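You operate a simulated robot arm through the tools that you are given. There is no shell and no other tool.

Carry out the task below with a simulated robot arm. There is one attempt and no reset: what you move stays moved.

Task
Put things in order on the bench marked leak test. At the end: the blue probe marked cools five (marked "COOLS 5 C") is on the silver blank marked stub; the orange pad stands where the blue probe marked cools fifteen (marked "COOLS 15 C") stood; the red probe marked warms fifteen (marked "WARMS 15 C") stands on top of the short tube with two flanges; the blue probe marked cools fifteen stands where the red probe marked warms fifteen stood; whatever was shut is shut again. Leave all else as you found it, and nothing knocked over. Set down upright: blue probe marked cools five.

The check looks at the end state, three seconds after you hand in, the way a careful person would. Anything else that was tipped, shoved, dropped, spilled or broken makes it a failure.

Robot
A 5-joint arm with a two-finger parallel gripper, fixed in place. Base frame: the origin is at the foot of the arm, x ahead of it, y to its left, z up; the work surface is at about z = 0. Readings come in cm, degrees, newtons and seconds.
With the tool pointing down near the work surface it reaches from about 26 to 60 cm from the base axis. Its first joint turns from -66.0 to 66.0 degrees. The tool tilts only in the upright plane through the base axis and itself; it spins freely about its own axis. Payload 1.57 kg.
The TCP is the grasp point between the finger pads, 3 cm short of the fingertips. In the tool frame z runs along the fingers and y along their closing line. The gripper opens to 8 cm. The fingers are 1.7 cm wide and 1.2 cm thick; the gripper's body (4 by 8.2 cm) begins 8 cm behind the TCP.
Orientation is that of the tool frame in the base frame, as a unit quaternion [x, y, z, w]. With the fingers straight down and closing along the base's y, the tool's x points along the base's -x, its y along +y and its z along -z.

Tools
- The arm moves only by the tool nudge_tool. Its argument "deltas" is a list of rows, each a list of 3 entries, a list of its own where there are three numbers: the shift along the base's x, y, z in cm, then the turn, a rotation vector about the base's x, y, z in degrees, then the closure, from 0 (fully open) to 1 (shut). In form: [[[tx, ty, tz], [ax, ay, az], claw], ...]. A call has 1 to 20 rows; each row shifts and turns the commanded pose from where the row before left it. Rows are played at 5 a second. More than 5 cm and 8.6 degrees between two rows, or a gripper value outside its range, and nothing of the call is played. Where a pose cannot be reached the arm comes as near as it can. A force on the tool above 40 N (or 10 N above the force at the start of the call, whichever is more), or a blocked arm, ends the call early, and 0.2 s more pass. The fingers move at their own pace (about 15.3 cm/s each) and stop on an object; they squeeze with about 37 N. The grip force told is the motor's: it shows also when the fingers shut on nothing. Time passes only in rows, and 0.2 s behind the last, so rows that do not move let the fingers close. It gives the time, the measured TCP pose, the force on the tool (base axes), the opening and the grip force at its end, in the units of the frame above (readings bear some noise), with the torque about the TCP (base axes, N m) and any sound that the robot's microphone picked up.
- Cameras (640 x 400 px; columns grow to the right, rows downward): "scene" is fixed at [5.12, 40.43, 55.02]; the picture's right is [-0.63, -0.78, 0.00], its down [-0.31, 0.25, -0.92] and it looks along [0.71, -0.57, -0.40] (base axes); focal length 307 px, centre (320, 200). "wrist" rides on the gripper at [7.2, -0.7, -12.2] in the tool frame; the picture's right is [0.09, 1.00, 0.00], its down [-0.84, 0.08, -0.54] and it looks along [-0.54, 0.05, 0.84] (tool axes); focal length 238 px, centre (320, 200). There is no depth. A picture from a camera that has moved, and an enlarged one, comes with that camera's place and axes in the base frame and with its lens. The place of the scene camera against the robot may be out by one fixed shift of up to 1.2 cm in any direction.
- grab_frame(camera): a new picture of that camera. No time passes.
- enlarge(camera, box): a new picture of the part [left, top, right, bottom] of that camera's present view, enlarged. No time passes.
- job_done(): hands the job in; it is judged then, once.

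Places have to be worked out from the pictures, the camera data and where the tool is seen. Open the gripper and draw the arm clear of the work before you hand the job in, unless the task says otherwise.

The tools are called after ">>>" as a command line: name --argument value ..., lists and objects as JSON in quotes. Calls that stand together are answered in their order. nudge_tool: Moves the arm, as the interface text tells. Its arguments: {"type":"object","properties":{"deltas":{"type":"array","items":{"type":"array"}}},"required":["deltas"]} The other tools are called the same way: grab_frame (camera) takes a picture; enlarge (camera, box) takes an enlarged picture of a part of a camera's view; job_done () hands the job in.

At the start:

```text
time: 0.0
eef_pos: [42.2, -7.43, 37.13]
orientation: [-0.001, 1.0, 0.0, 0.001]
wrist_force: [0.2, -0.3, -0.3]
moment: [-0.03, -0.01, 0.01]
grip_width: 8.0
grip_force: 0.1
```

scene: 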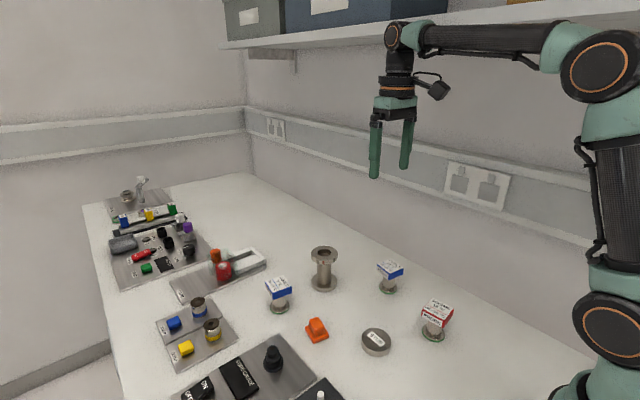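
wrist: 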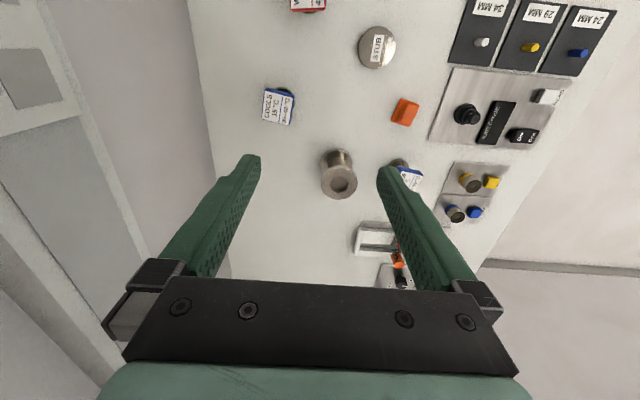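

I start by looking closely at the bench from both cameras to tell the probes, blank, pad and tube apart.

>>> enlarge --camera "scene" --box '[240, 230, 480, 380]'

>>> enlarge --camera "wrist" --box '[220, 0, 460, 150]'

>>> enlarge --camera "scene" --box '[80, 170, 320, 320]'

>>> enlarge --camera "wrist" --box '[320, 100, 560, 250]'

>>> enlarge --camera "scene" --box '[140, 280, 380, 400]'

```text
2.67 times, centred on (360, 305) of scene
camera zoom: at [5.12, 40.43, 55.02], right [-0.63, -0.78, 0.0], down [-0.31, 0.25, -0.92], along [0.71, -0.57, -0.4], focal length 818 px, centre (213, -80)
```

zoom: 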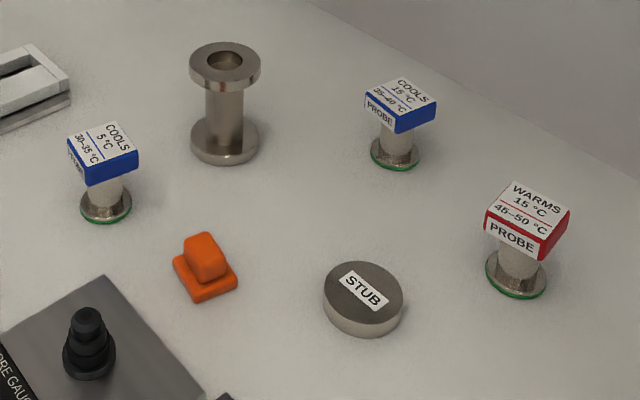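

```text
2.67 times, centred on (340, 75) of wrist
camera zoom: at [35.12, -8.11, 49.18], right [-0.09, 1.0, 0.0], down [0.84, 0.08, 0.54], along [0.54, 0.05, -0.84], focal length 636 px, centre (267, 533)
```

zoom: 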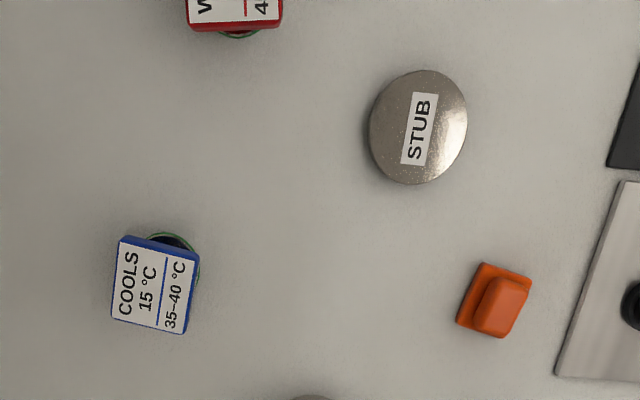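

```text
2.67 times, centred on (200, 245) of scene
camera zoom: at [5.12, 40.43, 55.02], right [-0.63, -0.78, 0.0], down [-0.31, 0.25, -0.92], along [0.71, -0.57, -0.4], focal length 818 px, centre (640, 80)
```

zoom: 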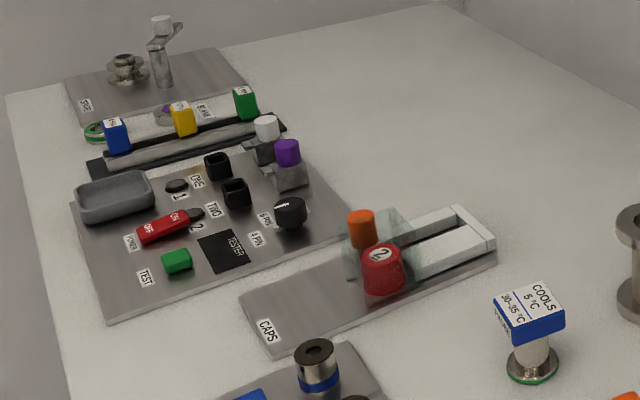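

```text
2.67 times, centred on (440, 175) of wrist
camera zoom: at [35.12, -8.11, 49.18], right [-0.09, 1.0, 0.0], down [0.84, 0.08, 0.54], along [0.54, 0.05, -0.84], focal length 636 px, centre (0, 267)
```

zoom: 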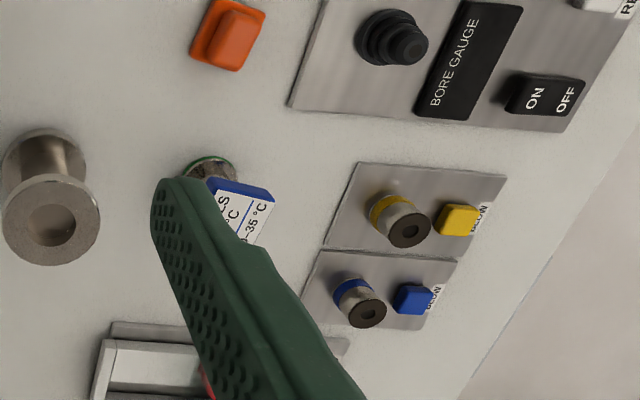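

```text
2.67 times, centred on (260, 340) of scene
camera zoom: at [5.12, 40.43, 55.02], right [-0.63, -0.78, 0.0], down [-0.31, 0.25, -0.92], along [0.71, -0.57, -0.4], focal length 818 px, centre (480, -173)
```

zoom: 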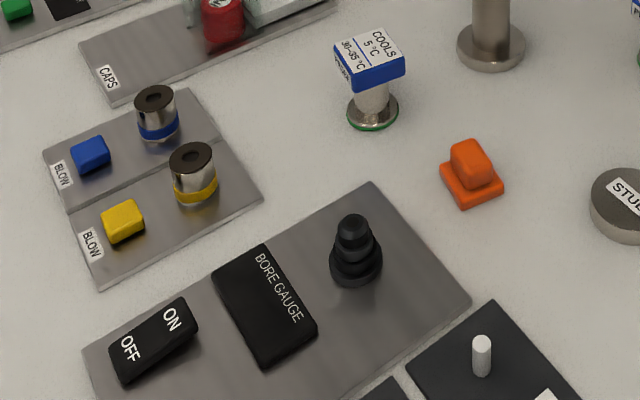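

The scene shows warms‑15 at about (28.5, -10.7), cools‑15 at about (44.6, -14.7), the stub at (34.4, 1.4), the pad at (44.3, 9.5), cools‑5 at (57, 11.4) and the tube at (56.4, -2.2). I move above warms‑15 for a closer look.

>>> nudge_tool --deltas '[[[-2.4, -0.6, -2.8], [0, 0, 0], 0], [[-2.4, -0.6, -2.8], [0, 0, 0], 0], [[-2.4, -0.6, -2.8], [0, 0, 0], 0], [[-2.4, -0.6, -2.8], [0, 0, 0], 0], [[-2.4, -0.6, -2.8], [0, 0, 0], 0], [[-1.2, -0.3, -1.1], [0, 0, 0], 0]]'

```text
time: 1.4
eef_pos: [29.05, -10.95, 22.06]
orientation: [0.0, 1.0, 0.0, 0.0]
wrist_force: [0.5, 0.4, 0.3]
moment: [-0.02, 0.03, -0.03]
grip_width: 8.01
grip_force: 0.1
```

The arm is above warms‑15. I take pictures from both cameras to refine its place and the yaw of its head.

>>> grab_frame --camera "wrist"

>>> enlarge --camera "wrist" --box '[220, 80, 460, 230]'

>>> grab_frame --camera "scene"

```text
taken
camera wrist: at [21.92, -11.57, 34.07], right [-0.09, 1.0, 0.0], down [0.84, 0.08, 0.54], along [0.54, 0.05, -0.84], focal length 238 px, centre (320, 200)
```

wrist: 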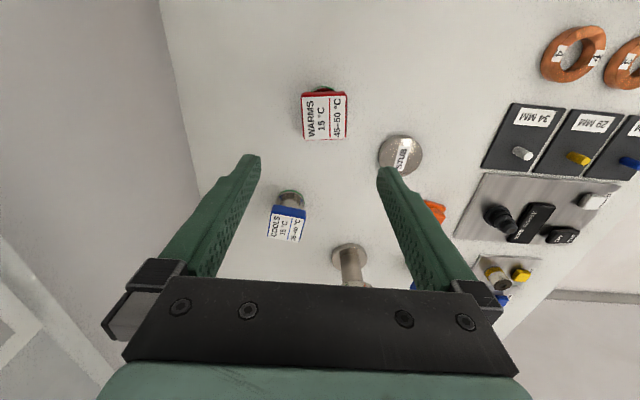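

```text
2.67 times, centred on (340, 155) of wrist
camera zoom: at [21.92, -11.57, 34.07], right [-0.09, 1.0, 0.0], down [0.84, 0.08, 0.54], along [0.54, 0.05, -0.84], focal length 636 px, centre (267, 320)
```

zoom: 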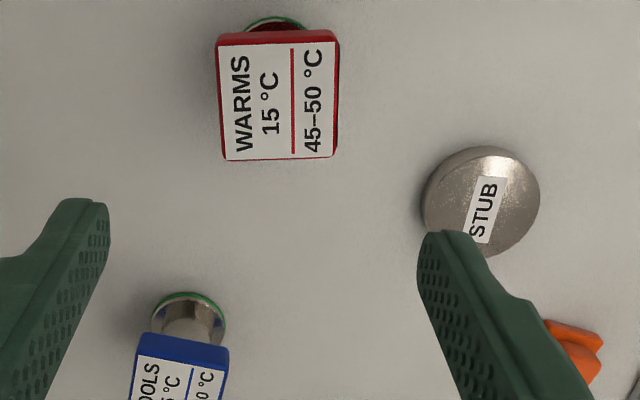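

```text
taken
```

scene: 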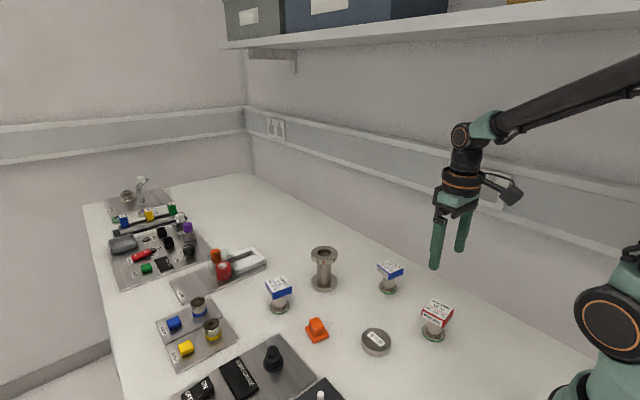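

The wrist view puts the warms‑15 head centre at about (28.5, -10.5). It is about 4.7 cm square, its top at z≈7.5, and it is turned about +8° in yaw. I align over it, go down to a safe height and check again.

>>> nudge_tool --deltas '[[[-0.55, 0.35, -1.0], [0, 0, 8], 0], [[0, 0, -4], [0, 0, 0], 0], [[0, 0, -4], [0, 0, 0], 0], [[0, 0, 0], [0, 0, 0], 0]]'

>>> grab_frame --camera "wrist"

>>> enlarge --camera "scene" --box '[380, 220, 540, 360]'

```text
time: 2.4
eef_pos: [28.42, -10.39, 13.14]
orientation: [-0.07, 0.998, 0.0, 0.0]
wrist_force: [0.5, 0.6, -0.3]
moment: [0.0, -0.03, 0.02]
grip_width: 7.99
grip_force: 0.1
```

```text
taken
camera wrist: at [21.41, -12.05, 25.27], right [-0.23, 0.97, 0.0], down [0.82, 0.19, 0.54], along [0.53, 0.12, -0.84], focal length 238 px, centre (320, 200)
```

wrist: 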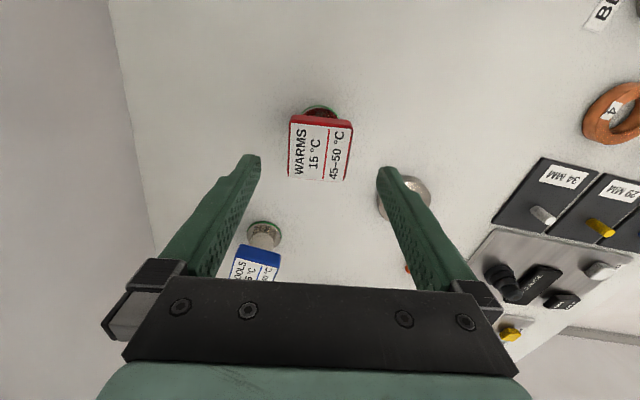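

```text
2.86 times, centred on (460, 290) of scene
camera zoom: at [5.12, 40.43, 55.02], right [-0.63, -0.78, 0.0], down [-0.31, 0.25, -0.92], along [0.71, -0.57, -0.4], focal length 877 px, centre (-80, -57)
```

zoom: 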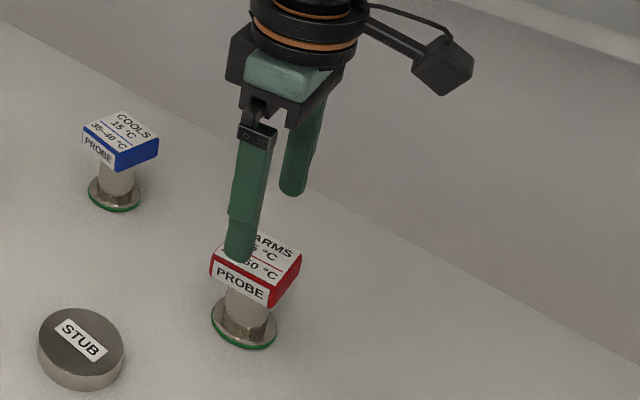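

The fingers are parallel to the head and about centred on it. I descend so the pads straddle the head, with the TCP at about z = 6.3, and close.

>>> nudge_tool --deltas '[[[-0.2, -0.1, -2.3], [0, 0, 0], 0], [[0, 0, -2.3], [0, 0, 0], 0], [[0, 0, -2.2], [0, 0, 0], 0], [[0, 0, 0], [0, 0, 0], 0]]'

>>> grab_frame --camera "wrist"

>>> enlarge --camera "scene" --box '[380, 240, 500, 360]'

```text
time: 3.4
eef_pos: [28.4, -10.35, 6.12]
orientation: [-0.069, 0.998, 0.001, 0.0]
wrist_force: [0.7, 0.5, -0.7]
moment: [0.01, 0.03, 0.0]
grip_width: 7.97
grip_force: 0.1
```

```text
taken
camera wrist: at [21.38, -12.15, 18.3], right [-0.23, 0.97, 0.0], down [0.82, 0.19, 0.54], along [0.53, 0.12, -0.84], focal length 238 px, centre (320, 200)
```

wrist: 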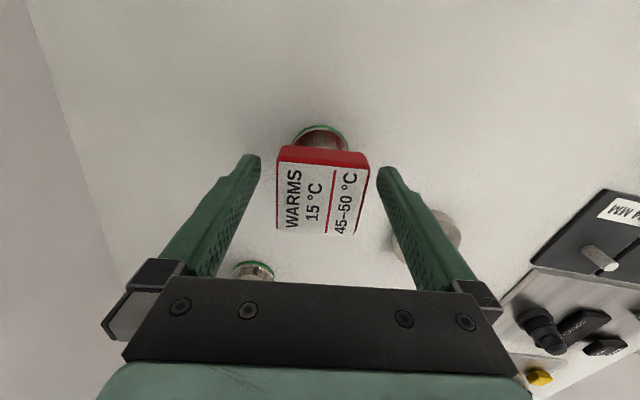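

```text
3.33 times, centred on (440, 300) of scene
camera zoom: at [5.12, 40.43, 55.02], right [-0.63, -0.78, 0.0], down [-0.31, 0.25, -0.92], along [0.71, -0.57, -0.4], focal length 1023 px, centre (-80, -133)
```

zoom: 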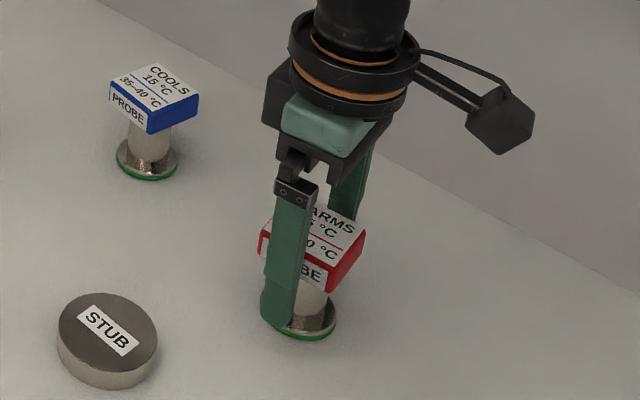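

The pads straddle the head and it is centred to within 2 mm. I close the gripper on it.

>>> nudge_tool --deltas '[[[0, 0, 0], [0, 0, 0], 0.3], [[0, 0, 0], [0, 0, 0], 0.6], [[0, 0, 0], [0, 0, 0], 1.0], [[0, 0, 0], [0, 0, 0], 1.0]]'

```text
time: 4.4
eef_pos: [28.26, -10.46, 6.05]
orientation: [-0.07, 0.998, -0.001, -0.001]
wrist_force: [-0.6, -0.8, -0.8]
moment: [-0.01, -0.01, 0.0]
grip_width: 4.97
grip_force: 36.6
```

The grip holds the head at about 5 cm with 36.6 N. I lift straight up and move toward a vantage point to look at the tube.

>>> nudge_tool --deltas '[[[0, 0, 1], [0, 0, 0], 1], [[0, 0, 2], [0, 0, 0], 1], [[0, 0, 3], [0, 0, 0], 1], [[0, 0, 4], [0, 0, 0], 1], [[0, 0, 4], [0, 0, 0], 1], [[3, 1, 3], [0, 0, 0], 1], [[4, 1.5, 2], [0, 0, 0], 1], [[4, 1.5, 0], [0, 0, 0], 1], [[4, 1.5, 0], [0, 0, 0], 1], [[0, 0, 0], [0, 0, 0], 1], [[0, 0, 0], [0, 0, 0], 1]]'

>>> grab_frame --camera "wrist"

>>> grab_frame --camera "scene"

```text
time: 6.8
eef_pos: [43.27, -5.05, 24.82]
orientation: [-0.07, 0.998, 0.0, -0.001]
wrist_force: [-0.7, -0.6, -3.3]
moment: [0.0, 0.0, 0.01]
grip_width: 4.97
grip_force: 37.3
```

```text
taken
camera wrist: at [36.19, -6.65, 37.03], right [-0.23, 0.97, 0.0], down [0.82, 0.19, 0.54], along [0.53, 0.12, -0.84], focal length 238 px, centre (320, 200)
```

wrist: 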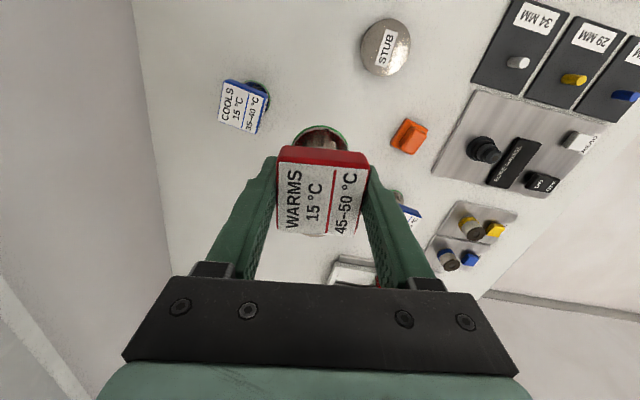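

```text
taken
```

scene: 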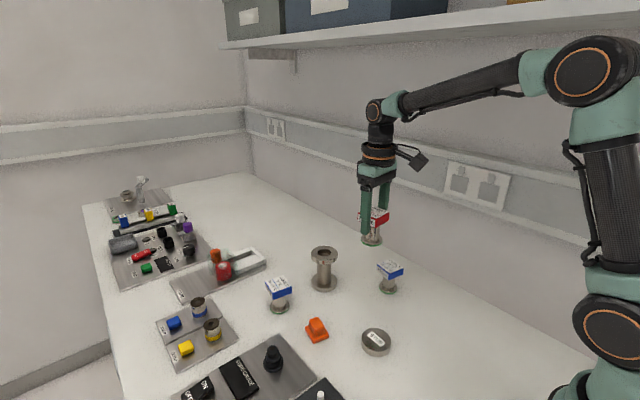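

The tube is hidden behind the held probe in the wrist view. I use the scene camera to calibrate its shift against the known probe position, and to measure the tube.

>>> enlarge --camera "scene" --box '[290, 180, 418, 300]'

>>> enlarge --camera "scene" --box '[250, 230, 346, 320]'

```text
3.33 times, centred on (354, 240) of scene
camera zoom: at [5.12, 40.43, 55.02], right [-0.63, -0.78, 0.0], down [-0.31, 0.25, -0.92], along [0.71, -0.57, -0.4], focal length 1023 px, centre (207, 67)
```

zoom: 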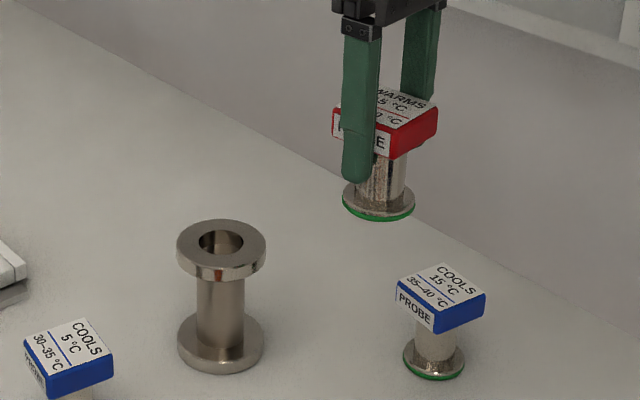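

```text
4.44 times, centred on (298, 275) of scene
camera zoom: at [5.12, 40.43, 55.02], right [-0.63, -0.78, 0.0], down [-0.31, 0.25, -0.92], along [0.71, -0.57, -0.4], focal length 1364 px, centre (418, -133)
```

zoom: 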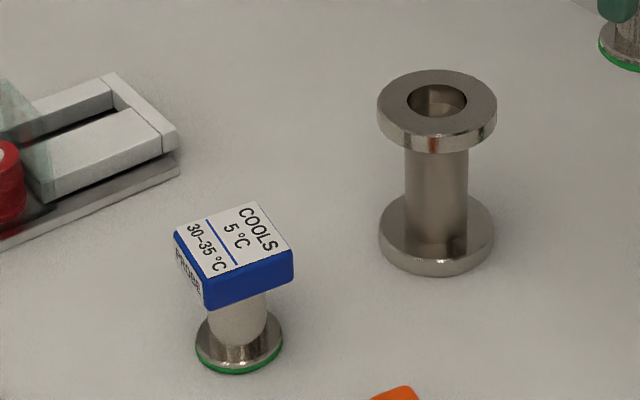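

With the probe as reference, the scene camera looks about 1 cm off along its "down" axis. Correcting for that puts the tube at about (56.25, -2.45) with its top at z≈10. I carry the probe above it, its bottom about 4 cm clear.

>>> nudge_tool --deltas '[[[3.2, 0.6, 0], [0, 0, 0], 1], [[3.2, 0.6, 0], [0, 0, 0], 1], [[3.2, 0.6, -0.5], [0, 0, 0], 1], [[2.4, 0.6, -1.5], [0, 0, 0], 1], [[1.0, 0.2, -2], [0, 0, 0], 1], [[0, 0, 0], [0, 0, 0], 1], [[0, 0, 0], [0, 0, 0], 1]]'

>>> grab_frame --camera "wrist"

>>> enlarge --camera "scene" --box '[266, 190, 394, 310]'

```text
time: 8.4
eef_pos: [56.11, -2.54, 21.21]
orientation: [-0.07, 0.998, 0.0, -0.001]
wrist_force: [-0.3, -0.1, -2.5]
moment: [0.03, -0.05, 0.0]
grip_width: 4.98
grip_force: 36.5
```

```text
taken
camera wrist: at [49.22, -4.1, 33.32], right [-0.23, 0.97, 0.0], down [0.82, 0.19, 0.54], along [0.53, 0.12, -0.84], focal length 238 px, centre (320, 200)
```

wrist: 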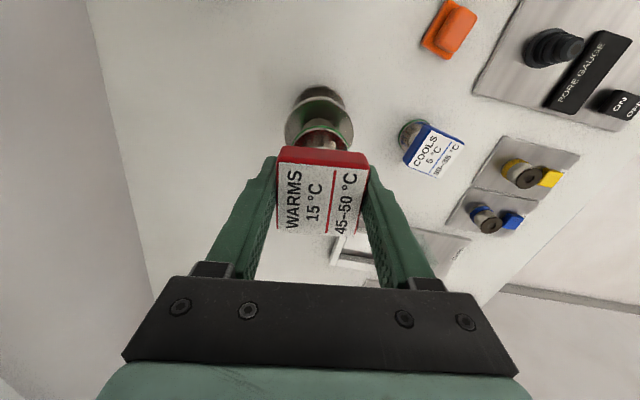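

```text
3.33 times, centred on (330, 250) of scene
camera zoom: at [5.12, 40.43, 55.02], right [-0.63, -0.78, 0.0], down [-0.31, 0.25, -0.92], along [0.71, -0.57, -0.4], focal length 1023 px, centre (287, 33)
```

zoom: 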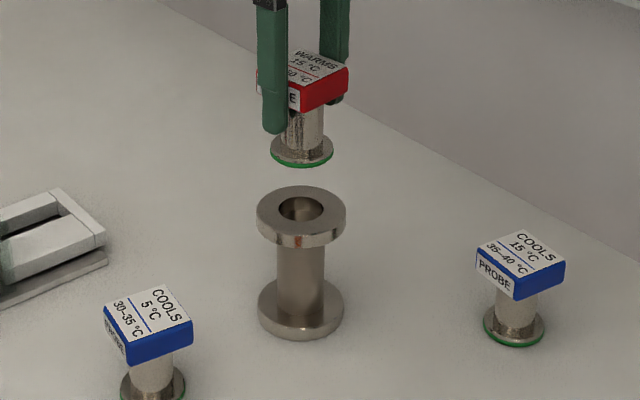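

Laterally the probe is lined up with the tube in the scene view. I zoom the wrist view to check the fore‑aft alignment.

>>> enlarge --camera "wrist" --box '[260, 70, 388, 150]'

>>> nudge_tool --deltas '[[[0, 0, 0], [0, 0, 0], 1]]'

```text
5.00 times, centred on (324, 110) of wrist
camera zoom: at [49.22, -4.1, 33.32], right [-0.23, 0.97, 0.0], down [0.82, 0.19, 0.54], along [0.53, 0.12, -0.84], focal length 1192 px, centre (300, 650)
```

zoom: 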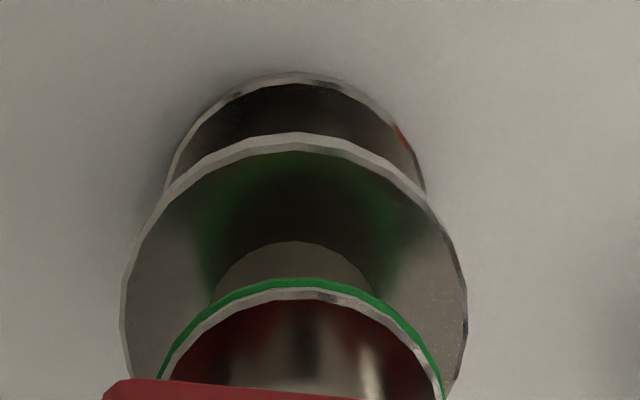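

```text
time: 8.8
eef_pos: [56.22, -2.44, 21.19]
orientation: [-0.07, 0.998, 0.0, -0.001]
wrist_force: [0.1, 0.7, -2.5]
moment: [-0.02, 0.01, -0.01]
grip_width: 4.97
grip_force: 36.4
```

The base and flange agree to about 0.15 cm. I lower to just above the flange, keeping a small gap.

>>> nudge_tool --deltas '[[[0, -0.1, -1.5], [0, 0, 0], 1], [[0, 0, -1.5], [0, 0, 0], 1], [[0, 0, -1.2], [0, 0, 0], 1], [[0, 0, 0], [0, 0, 0], 1], [[0, 0, 0], [0, 0, 0], 1]]'

>>> enlarge --camera "scene" --box '[276, 200, 372, 290]'

>>> enlarge --camera "wrist" --box '[260, 70, 388, 150]'

```text
time: 10.0
eef_pos: [56.27, -2.53, 17.0]
orientation: [-0.07, 0.998, 0.0, 0.0]
wrist_force: [-0.1, 0.1, -2.3]
moment: [-0.02, -0.05, 0.0]
grip_width: 4.98
grip_force: 36.8
```

```text
4.44 times, centred on (324, 245) of scene
camera zoom: at [5.12, 40.43, 55.02], right [-0.63, -0.78, 0.0], down [-0.31, 0.25, -0.92], along [0.71, -0.57, -0.4], focal length 1364 px, centre (302, 0)
```

zoom: 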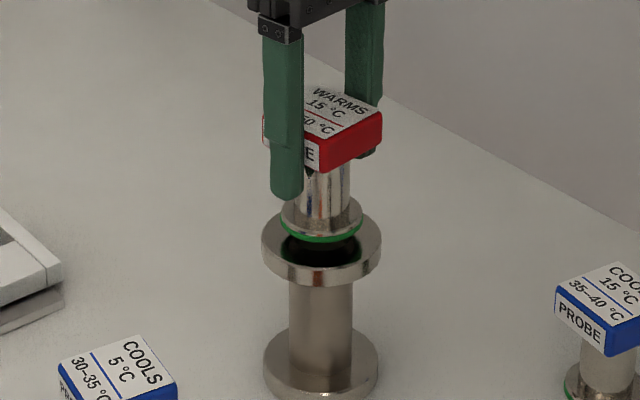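

```text
5.00 times, centred on (324, 110) of wrist
camera zoom: at [49.35, -4.18, 29.16], right [-0.23, 0.97, 0.0], down [0.82, 0.19, 0.54], along [0.53, 0.12, -0.84], focal length 1192 px, centre (300, 650)
```

zoom: 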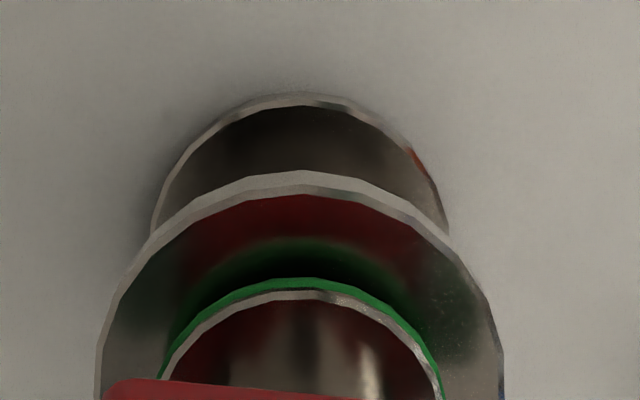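

All is aligned, and the gap is about 0.9 cm. I lower gently in small steps until the force shows contact.

>>> nudge_tool --deltas '[[[0, 0, -0.3], [0, 0, 0], 1], [[0, 0, -0.2], [0, 0, 0], 1], [[0, 0, -0.15], [0, 0, 0], 1], [[0, 0, -0.1], [0, 0, 0], 1], [[0, 0, 0], [0, 0, 0], 1]]'

```text
time: 11.2
eef_pos: [56.28, -2.57, 16.23]
orientation: [-0.069, 0.998, 0.0, 0.0]
wrist_force: [0.3, -0.4, -2.9]
moment: [0.01, -0.03, 0.01]
grip_width: 4.98
grip_force: 36.9
```

The reading is z=16.23 with no contact yet. I continue in 0.05–0.1 cm steps.

>>> nudge_tool --deltas '[[[0, 0, -0.1], [0, 0, 0], 1], [[0, 0, -0.05], [0, 0, 0], 1], [[0, 0, 0], [0, 0, 0], 1]]'

```text
time: 12.0
eef_pos: [56.2, -2.5, 16.17]
orientation: [-0.069, 0.998, 0.001, 0.001]
wrist_force: [-0.6, 2.2, 4.7]
moment: [0.13, 0.14, -0.02]
grip_width: 4.95
grip_force: 36.7
```

Contact is felt (+4.7 N), so the probe rests on the flange. I open the fingers gently.

>>> nudge_tool --deltas '[[[0, 0, 0], [0, 0, 0], 0.36], [[0, 0, 0], [0, 0, 0], 0.3], [[0, 0, 0], [0, 0, 0], 0.1], [[0, 0, 0], [0, 0, 0], 0], [[0, 0, 0], [0, 0, 0], 0]]'

>>> enlarge --camera "scene" --box '[276, 200, 372, 290]'

>>> grab_frame --camera "wrist"

```text
time: 13.2
eef_pos: [56.16, -2.65, 16.21]
orientation: [-0.07, 0.998, 0.001, 0.0]
wrist_force: [-0.2, -0.2, -0.1]
moment: [-0.02, 0.0, 0.02]
grip_width: 7.99
grip_force: 0.0
```

```text
4.44 times, centred on (324, 245) of scene
camera zoom: at [5.12, 40.43, 55.02], right [-0.63, -0.78, 0.0], down [-0.31, 0.25, -0.92], along [0.71, -0.57, -0.4], focal length 1364 px, centre (302, 0)
```

zoom: 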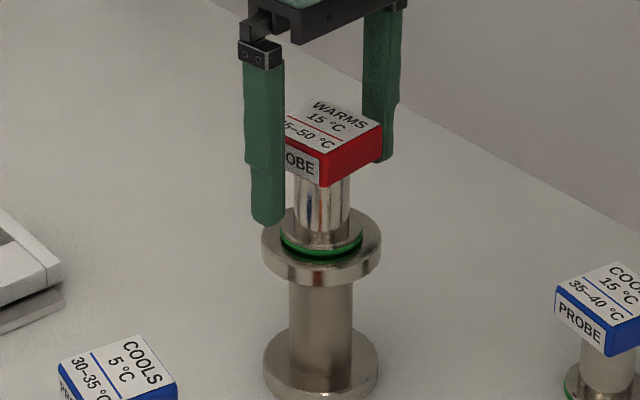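

```text
taken
camera wrist: at [49.3, -4.18, 28.24], right [-0.23, 0.97, 0.0], down [0.82, 0.19, 0.54], along [0.53, 0.12, -0.84], focal length 238 px, centre (320, 200)
```

wrist: 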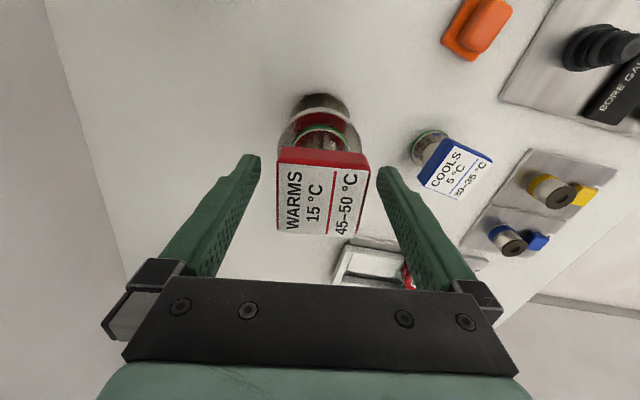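

Warms‑15 stands centred on the tube. I lift off straight up and travel over cools‑15 for a look.

>>> nudge_tool --deltas '[[[0, 0, 1.5], [0, 0, 0], 0], [[0, 0, 3.5], [0, 0, 0], 0], [[0, 0, 4], [0, 0, 0], 0], [[-3, -3, 0], [0, 0, 0], 0], [[-3, -3, -1], [0, 0, 0], 0], [[-3, -3, -2], [0, 0, 0], 0], [[-3, -3, -3], [0, 0, 0], 0], [[0, 0, -4], [0, 0, 0], 0], [[0, 0, 0], [0, 0, 0], 0]]'

>>> grab_frame --camera "wrist"

>>> enlarge --camera "wrist" --box '[256, 100, 384, 180]'

>>> grab_frame --camera "scene"

```text
refused: row 7 steps farther than a row can; nothing moved
```

```text
taken
camera wrist: at [49.3, -4.18, 28.24], right [-0.23, 0.97, 0.0], down [0.82, 0.19, 0.54], along [0.53, 0.12, -0.84], focal length 238 px, centre (320, 200)
```

wrist: 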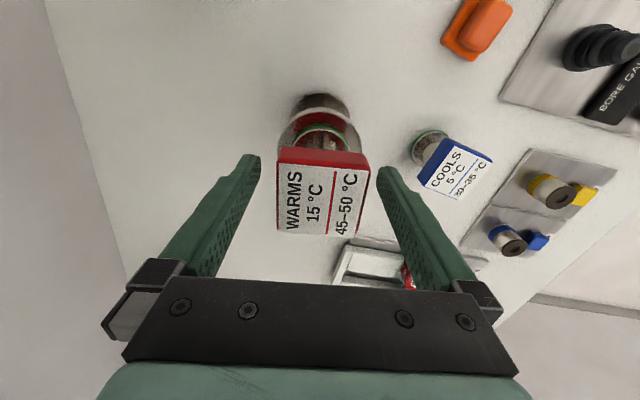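

```text
5.00 times, centred on (320, 140) of wrist
camera zoom: at [49.3, -4.18, 28.24], right [-0.23, 0.97, 0.0], down [0.82, 0.19, 0.54], along [0.53, 0.12, -0.84], focal length 1192 px, centre (320, 500)
```

zoom: 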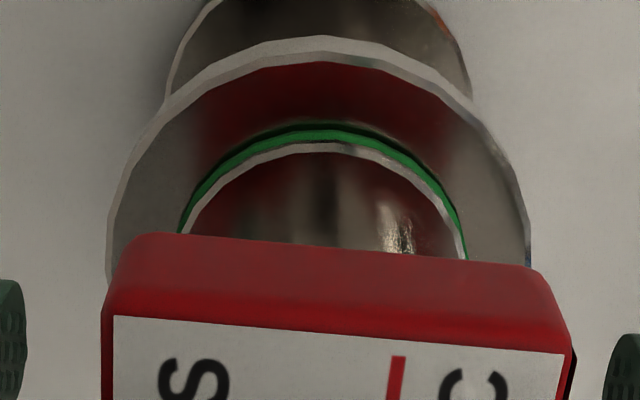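

```text
taken
```

scene: 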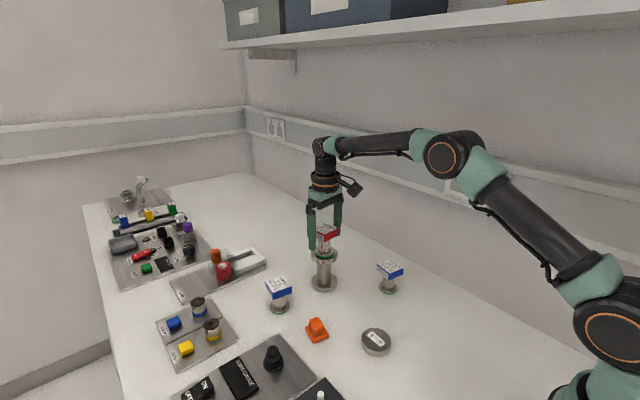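

The call was refused because one step was too long, so nothing moved. I send the same path again in smaller steps.

>>> nudge_tool --deltas '[[[0, 0, 1.5], [0, 0, 0], 0], [[0, 0, 3.5], [0, 0, 0], 0], [[0, 0, 4], [0, 0, 0], 0], [[-3, -3, 0], [0, 0, 0], 0], [[-3, -3, -1], [0, 0, 0], 0], [[-3, -3, -2], [0, 0, 0], 0], [[-3, -3, -2], [0, 0, 0], 0], [[0, 0, -4], [0, 0, 0], 0], [[0, 0, 0], [0, 0, 0], 0], [[0, 0, 0], [0, 0, 0], 0]]'

>>> grab_frame --camera "wrist"

>>> enlarge --camera "wrist" --box '[240, 90, 400, 190]'

>>> grab_frame --camera "scene"

```text
time: 15.4
eef_pos: [44.08, -14.46, 15.98]
orientation: [-0.07, 0.998, 0.0, 0.0]
wrist_force: [0.0, 0.1, 0.5]
moment: [0.01, -0.01, 0.02]
grip_width: 7.98
grip_force: 0.1
```

```text
taken
camera wrist: at [37.12, -16.13, 28.1], right [-0.23, 0.97, 0.0], down [0.82, 0.19, 0.54], along [0.53, 0.12, -0.84], focal length 238 px, centre (320, 200)
```

wrist: 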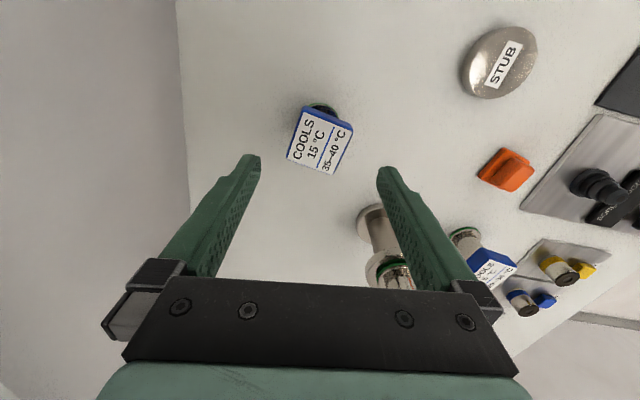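

```text
4.00 times, centred on (320, 140) of wrist
camera zoom: at [37.12, -16.13, 28.1], right [-0.23, 0.97, 0.0], down [0.82, 0.19, 0.54], along [0.53, 0.12, -0.84], focal length 953 px, centre (320, 440)
```

zoom: 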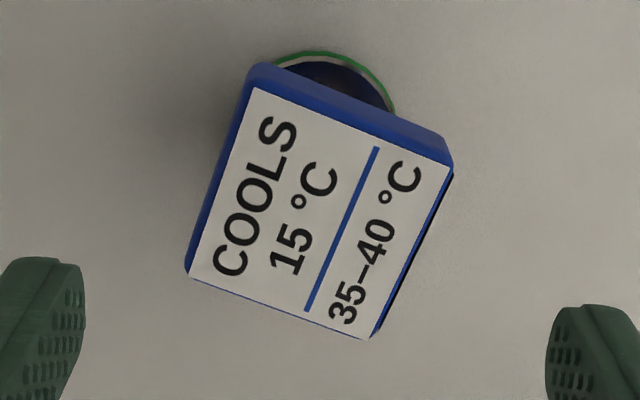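

```text
taken
```

scene: 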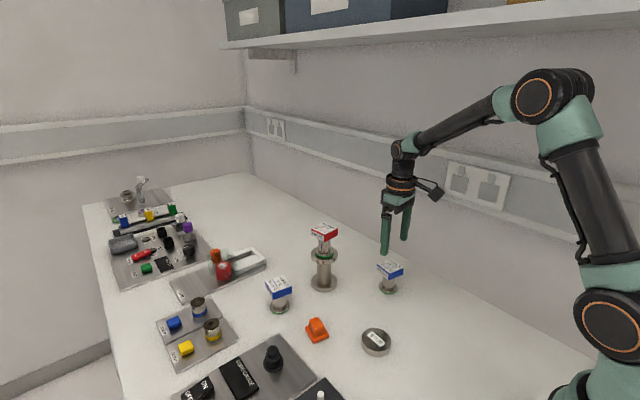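

The cools‑15 head centre is about (0.28, -0.12) from the TCP in the tool frame and turned -16° from the tool. I turn the tool, shift and lower partway.

>>> nudge_tool --deltas '[[[0.15, -0.04, 0], [0, 0, -8], 0], [[0.14, -0.04, 0], [0, 0, -8], 0], [[0, 0, -2], [0, 0, 0], 0], [[0, 0, -2], [0, 0, 0], 0], [[0, 0, 0], [0, 0, 0], 0]]'

>>> grab_frame --camera "wrist"

>>> enlarge --camera "wrist" --box '[240, 110, 400, 210]'

```text
time: 16.6
eef_pos: [44.57, -14.71, 11.99]
orientation: [0.07, 0.998, 0.0, 0.0]
wrist_force: [-0.5, 0.6, 0.4]
moment: [-0.01, -0.03, -0.01]
grip_width: 7.99
grip_force: 0.1
```

```text
taken
camera wrist: at [37.46, -14.29, 24.15], right [0.05, 1.0, 0.0], down [0.84, -0.04, 0.54], along [0.54, -0.03, -0.84], focal length 238 px, centre (320, 200)
```

wrist: 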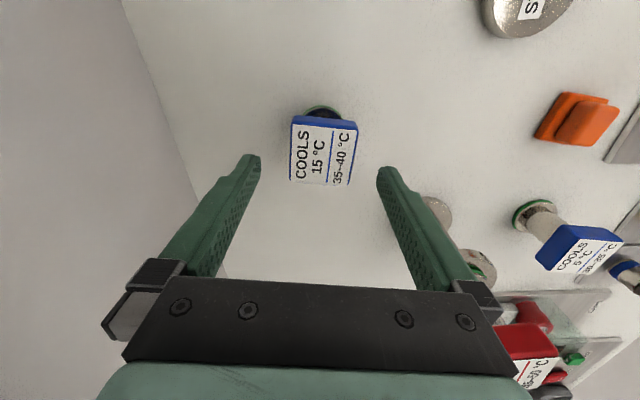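

```text
4.00 times, centred on (320, 160) of wrist
camera zoom: at [37.46, -14.29, 24.15], right [0.05, 1.0, 0.0], down [0.84, -0.04, 0.54], along [0.54, -0.03, -0.84], focal length 953 px, centre (320, 360)
```

zoom: 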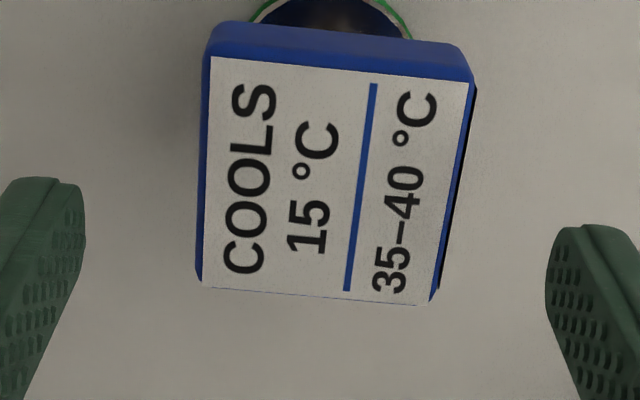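

The head is now parallel to the fingers, about 0.2 cm off centre. I correct that, descend and read the pose before gripping.

>>> nudge_tool --deltas '[[[-0.18, 0.13, -2], [0, 0, 0], 0], [[0, 0, -2], [0, 0, 0], 0], [[0, 0, -1.9], [0, 0, 0], 0], [[0, 0, 0], [0, 0, 0], 0]]'

>>> grab_frame --camera "wrist"

>>> nudge_tool --deltas '[[[0, 0, 0], [0, 0, 0], 0]]'

```text
time: 17.6
eef_pos: [44.51, -14.55, 6.04]
orientation: [0.07, 0.998, 0.001, 0.0]
wrist_force: [-0.1, -0.6, 0.8]
moment: [0.01, 0.0, -0.01]
grip_width: 7.98
grip_force: 0.1
```

```text
taken
camera wrist: at [37.35, -14.2, 18.32], right [0.05, 1.0, 0.0], down [0.84, -0.04, 0.54], along [0.54, -0.03, -0.84], focal length 238 px, centre (320, 200)
```

wrist: 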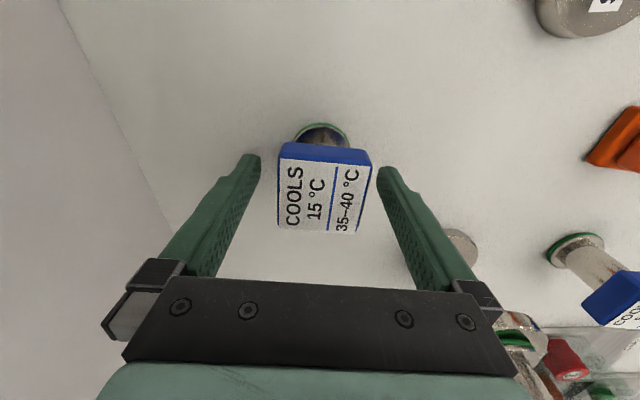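

```text
time: 18.0
eef_pos: [44.51, -14.48, 6.2]
orientation: [0.069, 0.998, 0.0, 0.001]
wrist_force: [0.2, -0.4, 0.2]
moment: [0.0, 0.01, 0.01]
grip_width: 8.0
grip_force: 0.0
```

The grip pose matches the warms‑15 grip to about 0.15 cm. I trim that and close.

>>> nudge_tool --deltas '[[[-0.15, 0.07, 0], [0, 0, 0], 0], [[0, 0, 0], [0, 0, 0], 0], [[0, 0, 0], [0, 0, 0], 0.3], [[0, 0, 0], [0, 0, 0], 0.6], [[0, 0, 0], [0, 0, 0], 1.0], [[0, 0, 0], [0, 0, 0], 1.0]]'

>>> nudge_tool --deltas '[[[0, 0, 0], [0, 0, 0], 1]]'

>>> enlarge --camera "scene" --box '[330, 230, 458, 310]'

```text
time: 19.4
eef_pos: [44.27, -14.33, 6.15]
orientation: [0.069, 0.998, 0.001, 0.0]
wrist_force: [0.3, -0.2, 2.9]
moment: [0.14, 0.01, -0.01]
grip_width: 4.96
grip_force: 36.9
```

```text
time: 19.8
eef_pos: [44.42, -14.4, 6.08]
orientation: [0.069, 0.998, 0.0, 0.001]
wrist_force: [0.3, 0.1, 3.4]
moment: [0.17, 0.05, -0.02]
grip_width: 4.97
grip_force: 37.1
```

```text
5.00 times, centred on (394, 270) of scene
camera zoom: at [5.12, 40.43, 55.02], right [-0.63, -0.78, 0.0], down [-0.31, 0.25, -0.92], along [0.71, -0.57, -0.4], focal length 1534 px, centre (-50, -150)
```

zoom: 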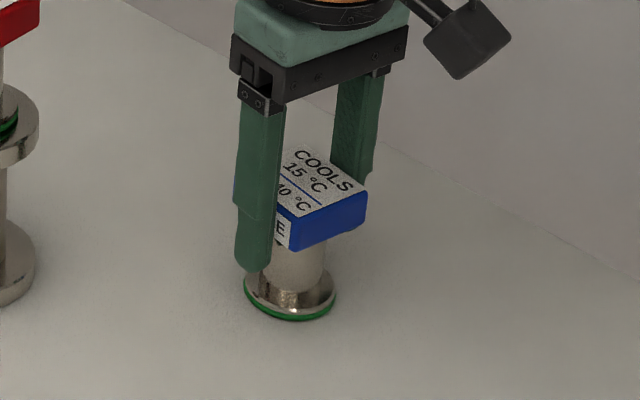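

Cools‑15 is gripped. I lift it, carry it over to warms‑15's old spot at (28.25, -10.48) and hover.

>>> nudge_tool --deltas '[[[0, 0, 1], [0, 0, 0], 1], [[0, 0, 2], [0, 0, 0], 1], [[0, 0, 3], [0, 0, 0], 1], [[-2, 0.48, 2], [0, 0, 0], 1], [[-3.5, 0.85, 0], [0, 0, 0], 1], [[-3.5, 0.85, 0], [0, 0, 0], 1], [[-3.5, 0.85, 0], [0, 0, 0], 1], [[-2.46, 0.6, 0], [0, 0, 0], 1], [[-1, 0.25, 0], [0, 0, 0], 1], [[0, 0, -3], [0, 0, 0], 1], [[0, 0, -2.5], [0, 0, 0], 1], [[0, 0, 0], [0, 0, 0], 1], [[0, 0, 0], [0, 0, 0], 1]]'

>>> enlarge --camera "scene" --box '[380, 220, 540, 360]'

>>> grab_frame --camera "wrist"

```text
time: 22.6
eef_pos: [28.55, -10.69, 8.76]
orientation: [0.069, 0.998, 0.0, 0.001]
wrist_force: [0.5, 0.2, -2.1]
moment: [-0.04, -0.04, -0.02]
grip_width: 4.98
grip_force: 37.3
```

```text
2.86 times, centred on (460, 290) of scene
camera zoom: at [5.12, 40.43, 55.02], right [-0.63, -0.78, 0.0], down [-0.31, 0.25, -0.92], along [0.71, -0.57, -0.4], focal length 877 px, centre (-80, -57)
```

zoom: 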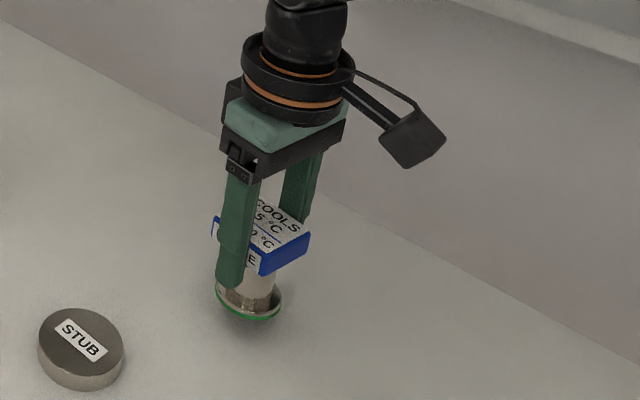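

```text
taken
camera wrist: at [21.35, -10.29, 20.87], right [0.05, 1.0, 0.0], down [0.84, -0.04, 0.54], along [0.54, -0.03, -0.84], focal length 238 px, centre (320, 200)
```

wrist: 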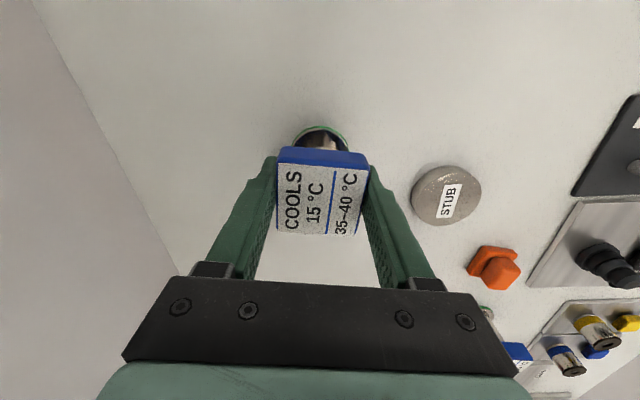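

In the scene view the base lines up with warms‑15's original ring to about 0.15 cm. I trim slightly and lower in small steps to contact.

>>> nudge_tool --deltas '[[[-0.1, 0.12, -1.0], [0, 0, 0], 1], [[0, 0, -0.8], [0, 0, 0], 1], [[0, 0, -0.4], [0, 0, 0], 1], [[0, 0, -0.15], [0, 0, 0], 1], [[0, 0, 0], [0, 0, 0], 1]]'

```text
time: 23.8
eef_pos: [28.27, -10.51, 6.4]
orientation: [0.07, 0.998, 0.0, 0.0]
wrist_force: [-0.1, -0.3, -1.6]
moment: [-0.02, 0.01, -0.03]
grip_width: 4.99
grip_force: 36.9
```

No contact yet at z=6.4. I continue down in small steps.

>>> nudge_tool --deltas '[[[0, 0, -0.1], [0, 0, 0], 1], [[0, 0, -0.1], [0, 0, 0], 1], [[0, 0, 0], [0, 0, 0], 1]]'

```text
time: 24.6
eef_pos: [28.28, -10.27, 6.2]
orientation: [0.07, 0.998, 0.0, 0.0]
wrist_force: [0.4, 0.8, -3.9]
moment: [0.0, -0.01, 0.04]
grip_width: 4.98
grip_force: 36.8
```

>>> nudge_tool --deltas '[[[0, 0, -0.08], [0, 0, 0], 1], [[0, 0, 0], [0, 0, 0], 1]]'

```text
time: 25.2
eef_pos: [28.24, -10.45, 6.04]
orientation: [0.07, 0.998, 0.0, 0.0]
wrist_force: [-7.6, -0.8, 24.4]
moment: [-0.01, 0.12, -0.04]
grip_width: 4.99
grip_force: 37.0
```

The last reading shows firm contact (24 N) at z≈6.05, so the probe stands on the bench. I ease up slightly and open the fingers.

>>> nudge_tool --deltas '[[[0, 0, 0.06], [0, 0, 0], 1], [[0, 0, 0], [0, 0, 0], 0.36], [[0, 0, 0], [0, 0, 0], 0.3], [[0, 0, 0], [0, 0, 0], 0.1], [[0, 0, 0], [0, 0, 0], 0], [[0, 0, 0], [0, 0, 0], 0]]'

>>> enlarge --camera "scene" --box '[380, 220, 540, 360]'

>>> grab_frame --camera "wrist"

```text
time: 26.6
eef_pos: [28.22, -10.33, 6.1]
orientation: [0.07, 0.998, 0.0, 0.001]
wrist_force: [0.8, -0.2, -0.6]
moment: [0.02, 0.0, 0.0]
grip_width: 8.0
grip_force: 0.1
```

```text
2.86 times, centred on (460, 290) of scene
camera zoom: at [5.12, 40.43, 55.02], right [-0.63, -0.78, 0.0], down [-0.31, 0.25, -0.92], along [0.71, -0.57, -0.4], focal length 877 px, centre (-80, -57)
```

zoom: 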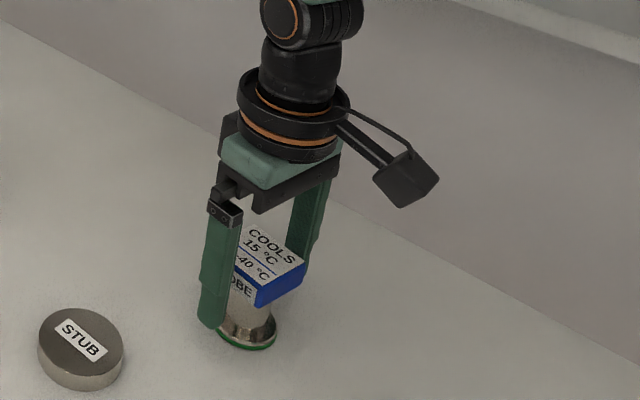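

```text
taken
camera wrist: at [21.06, -10.06, 18.23], right [0.05, 1.0, 0.0], down [0.84, -0.04, 0.54], along [0.54, -0.03, -0.84], focal length 238 px, centre (320, 200)
```

wrist: 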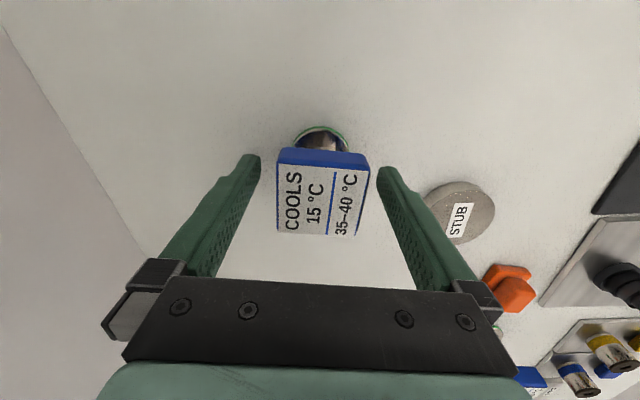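

Cools‑15 stands where warms‑15 was. I lift clear and travel over to the orange pad.

>>> nudge_tool --deltas '[[[0, 0, 1.5], [0, 0, 0], 0], [[0, 0, 4], [0, 0, 0], 0], [[0, 0, 4.5], [0, 0, 0], 0], [[2.64, 3.3, 0], [0, 0, 0], 0], [[2.64, 3.3, 0], [0, 0, 0], 0], [[2.64, 3.3, 0], [0, 0, 0], 0], [[2.64, 3.3, 0], [0, 0, 0], 0], [[2.64, 3.3, 0], [0, 0, 0], 0], [[2.64, 3.3, 0], [0, 0, 0], 0], [[0, 0, 0], [0, 0, 0], 0], [[0, 0, 0], [0, 0, 0], 0]]'

>>> grab_frame --camera "wrist"

>>> enlarge --camera "wrist" --box '[240, 90, 400, 190]'

>>> enlarge --camera "scene" --box '[270, 290, 366, 370]'

>>> grab_frame --camera "scene"

```text
time: 29.0
eef_pos: [44.0, 9.29, 16.18]
orientation: [0.07, 0.998, -0.001, 0.0]
wrist_force: [-0.3, -0.2, -0.7]
moment: [-0.05, 0.0, 0.03]
grip_width: 7.99
grip_force: 0.1
```

```text
taken
camera wrist: at [36.81, 9.76, 28.26], right [0.05, 1.0, 0.0], down [0.84, -0.04, 0.54], along [0.54, -0.03, -0.84], focal length 238 px, centre (320, 200)
```

wrist: 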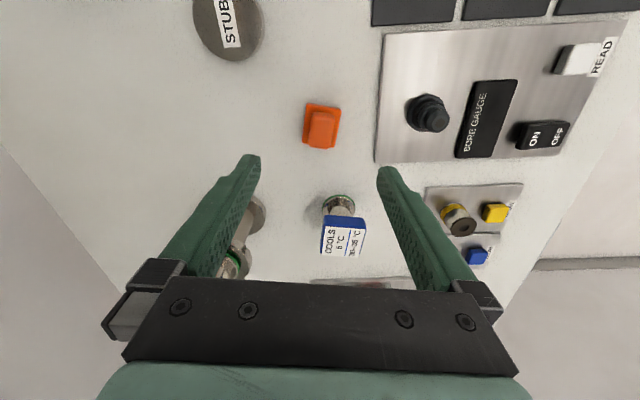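

```text
4.00 times, centred on (320, 140) of wrist
camera zoom: at [36.81, 9.76, 28.26], right [0.05, 1.0, 0.0], down [0.84, -0.04, 0.54], along [0.54, -0.03, -0.84], focal length 953 px, centre (320, 440)
```

zoom: 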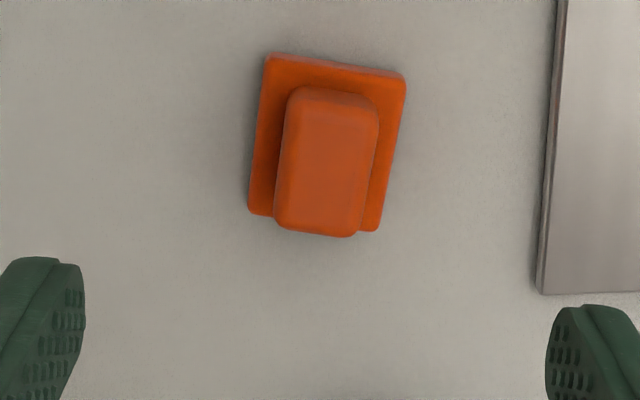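

```text
5.00 times, centred on (318, 330) of scene
camera zoom: at [5.12, 40.43, 55.02], right [-0.63, -0.78, 0.0], down [-0.31, 0.25, -0.92], along [0.71, -0.57, -0.4], focal length 1534 px, centre (330, -450)
```

zoom: 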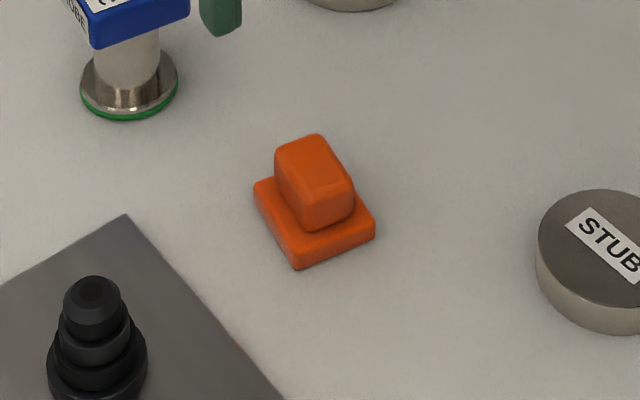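

```text
taken
```

scene: 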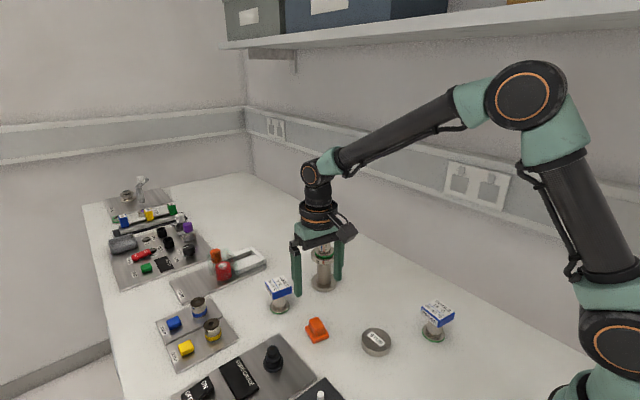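

The pad has a plate of about 3.9×4.5 cm with a raised block on it, near the TCP and turned about -3.4° from the tool. I zoom further to measure the heights of the plate and block.

>>> enlarge --camera "scene" --box '[298, 310, 338, 350]'

>>> enlarge --camera "wrist" --box '[296, 98, 346, 152]'

```text
10.00 times, centred on (318, 330) of scene
camera zoom: at [5.12, 40.43, 55.02], right [-0.63, -0.78, 0.0], down [-0.31, 0.25, -0.92], along [0.71, -0.57, -0.4], focal length 3068 px, centre (340, -1100)
```

zoom: 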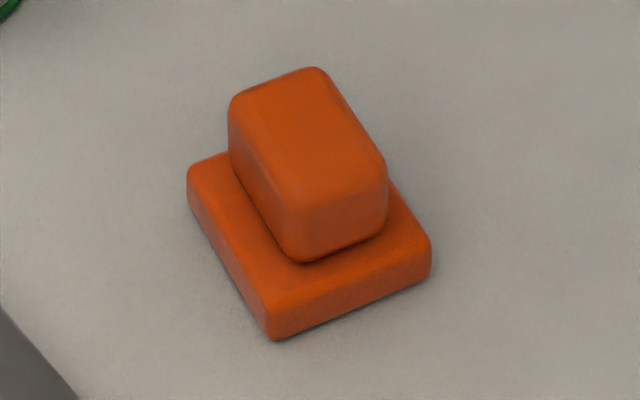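

```text
7.41 times, centred on (321, 125) of wrist
camera zoom: at [36.81, 9.76, 28.26], right [0.05, 1.0, 0.0], down [0.84, -0.04, 0.54], along [0.54, -0.03, -0.84], focal length 1766 px, centre (313, 756)
```

zoom: 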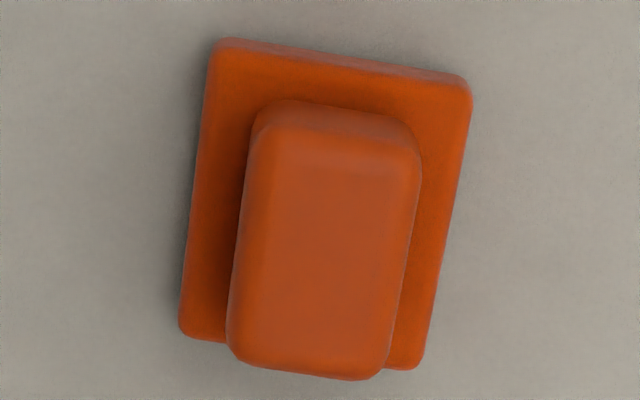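

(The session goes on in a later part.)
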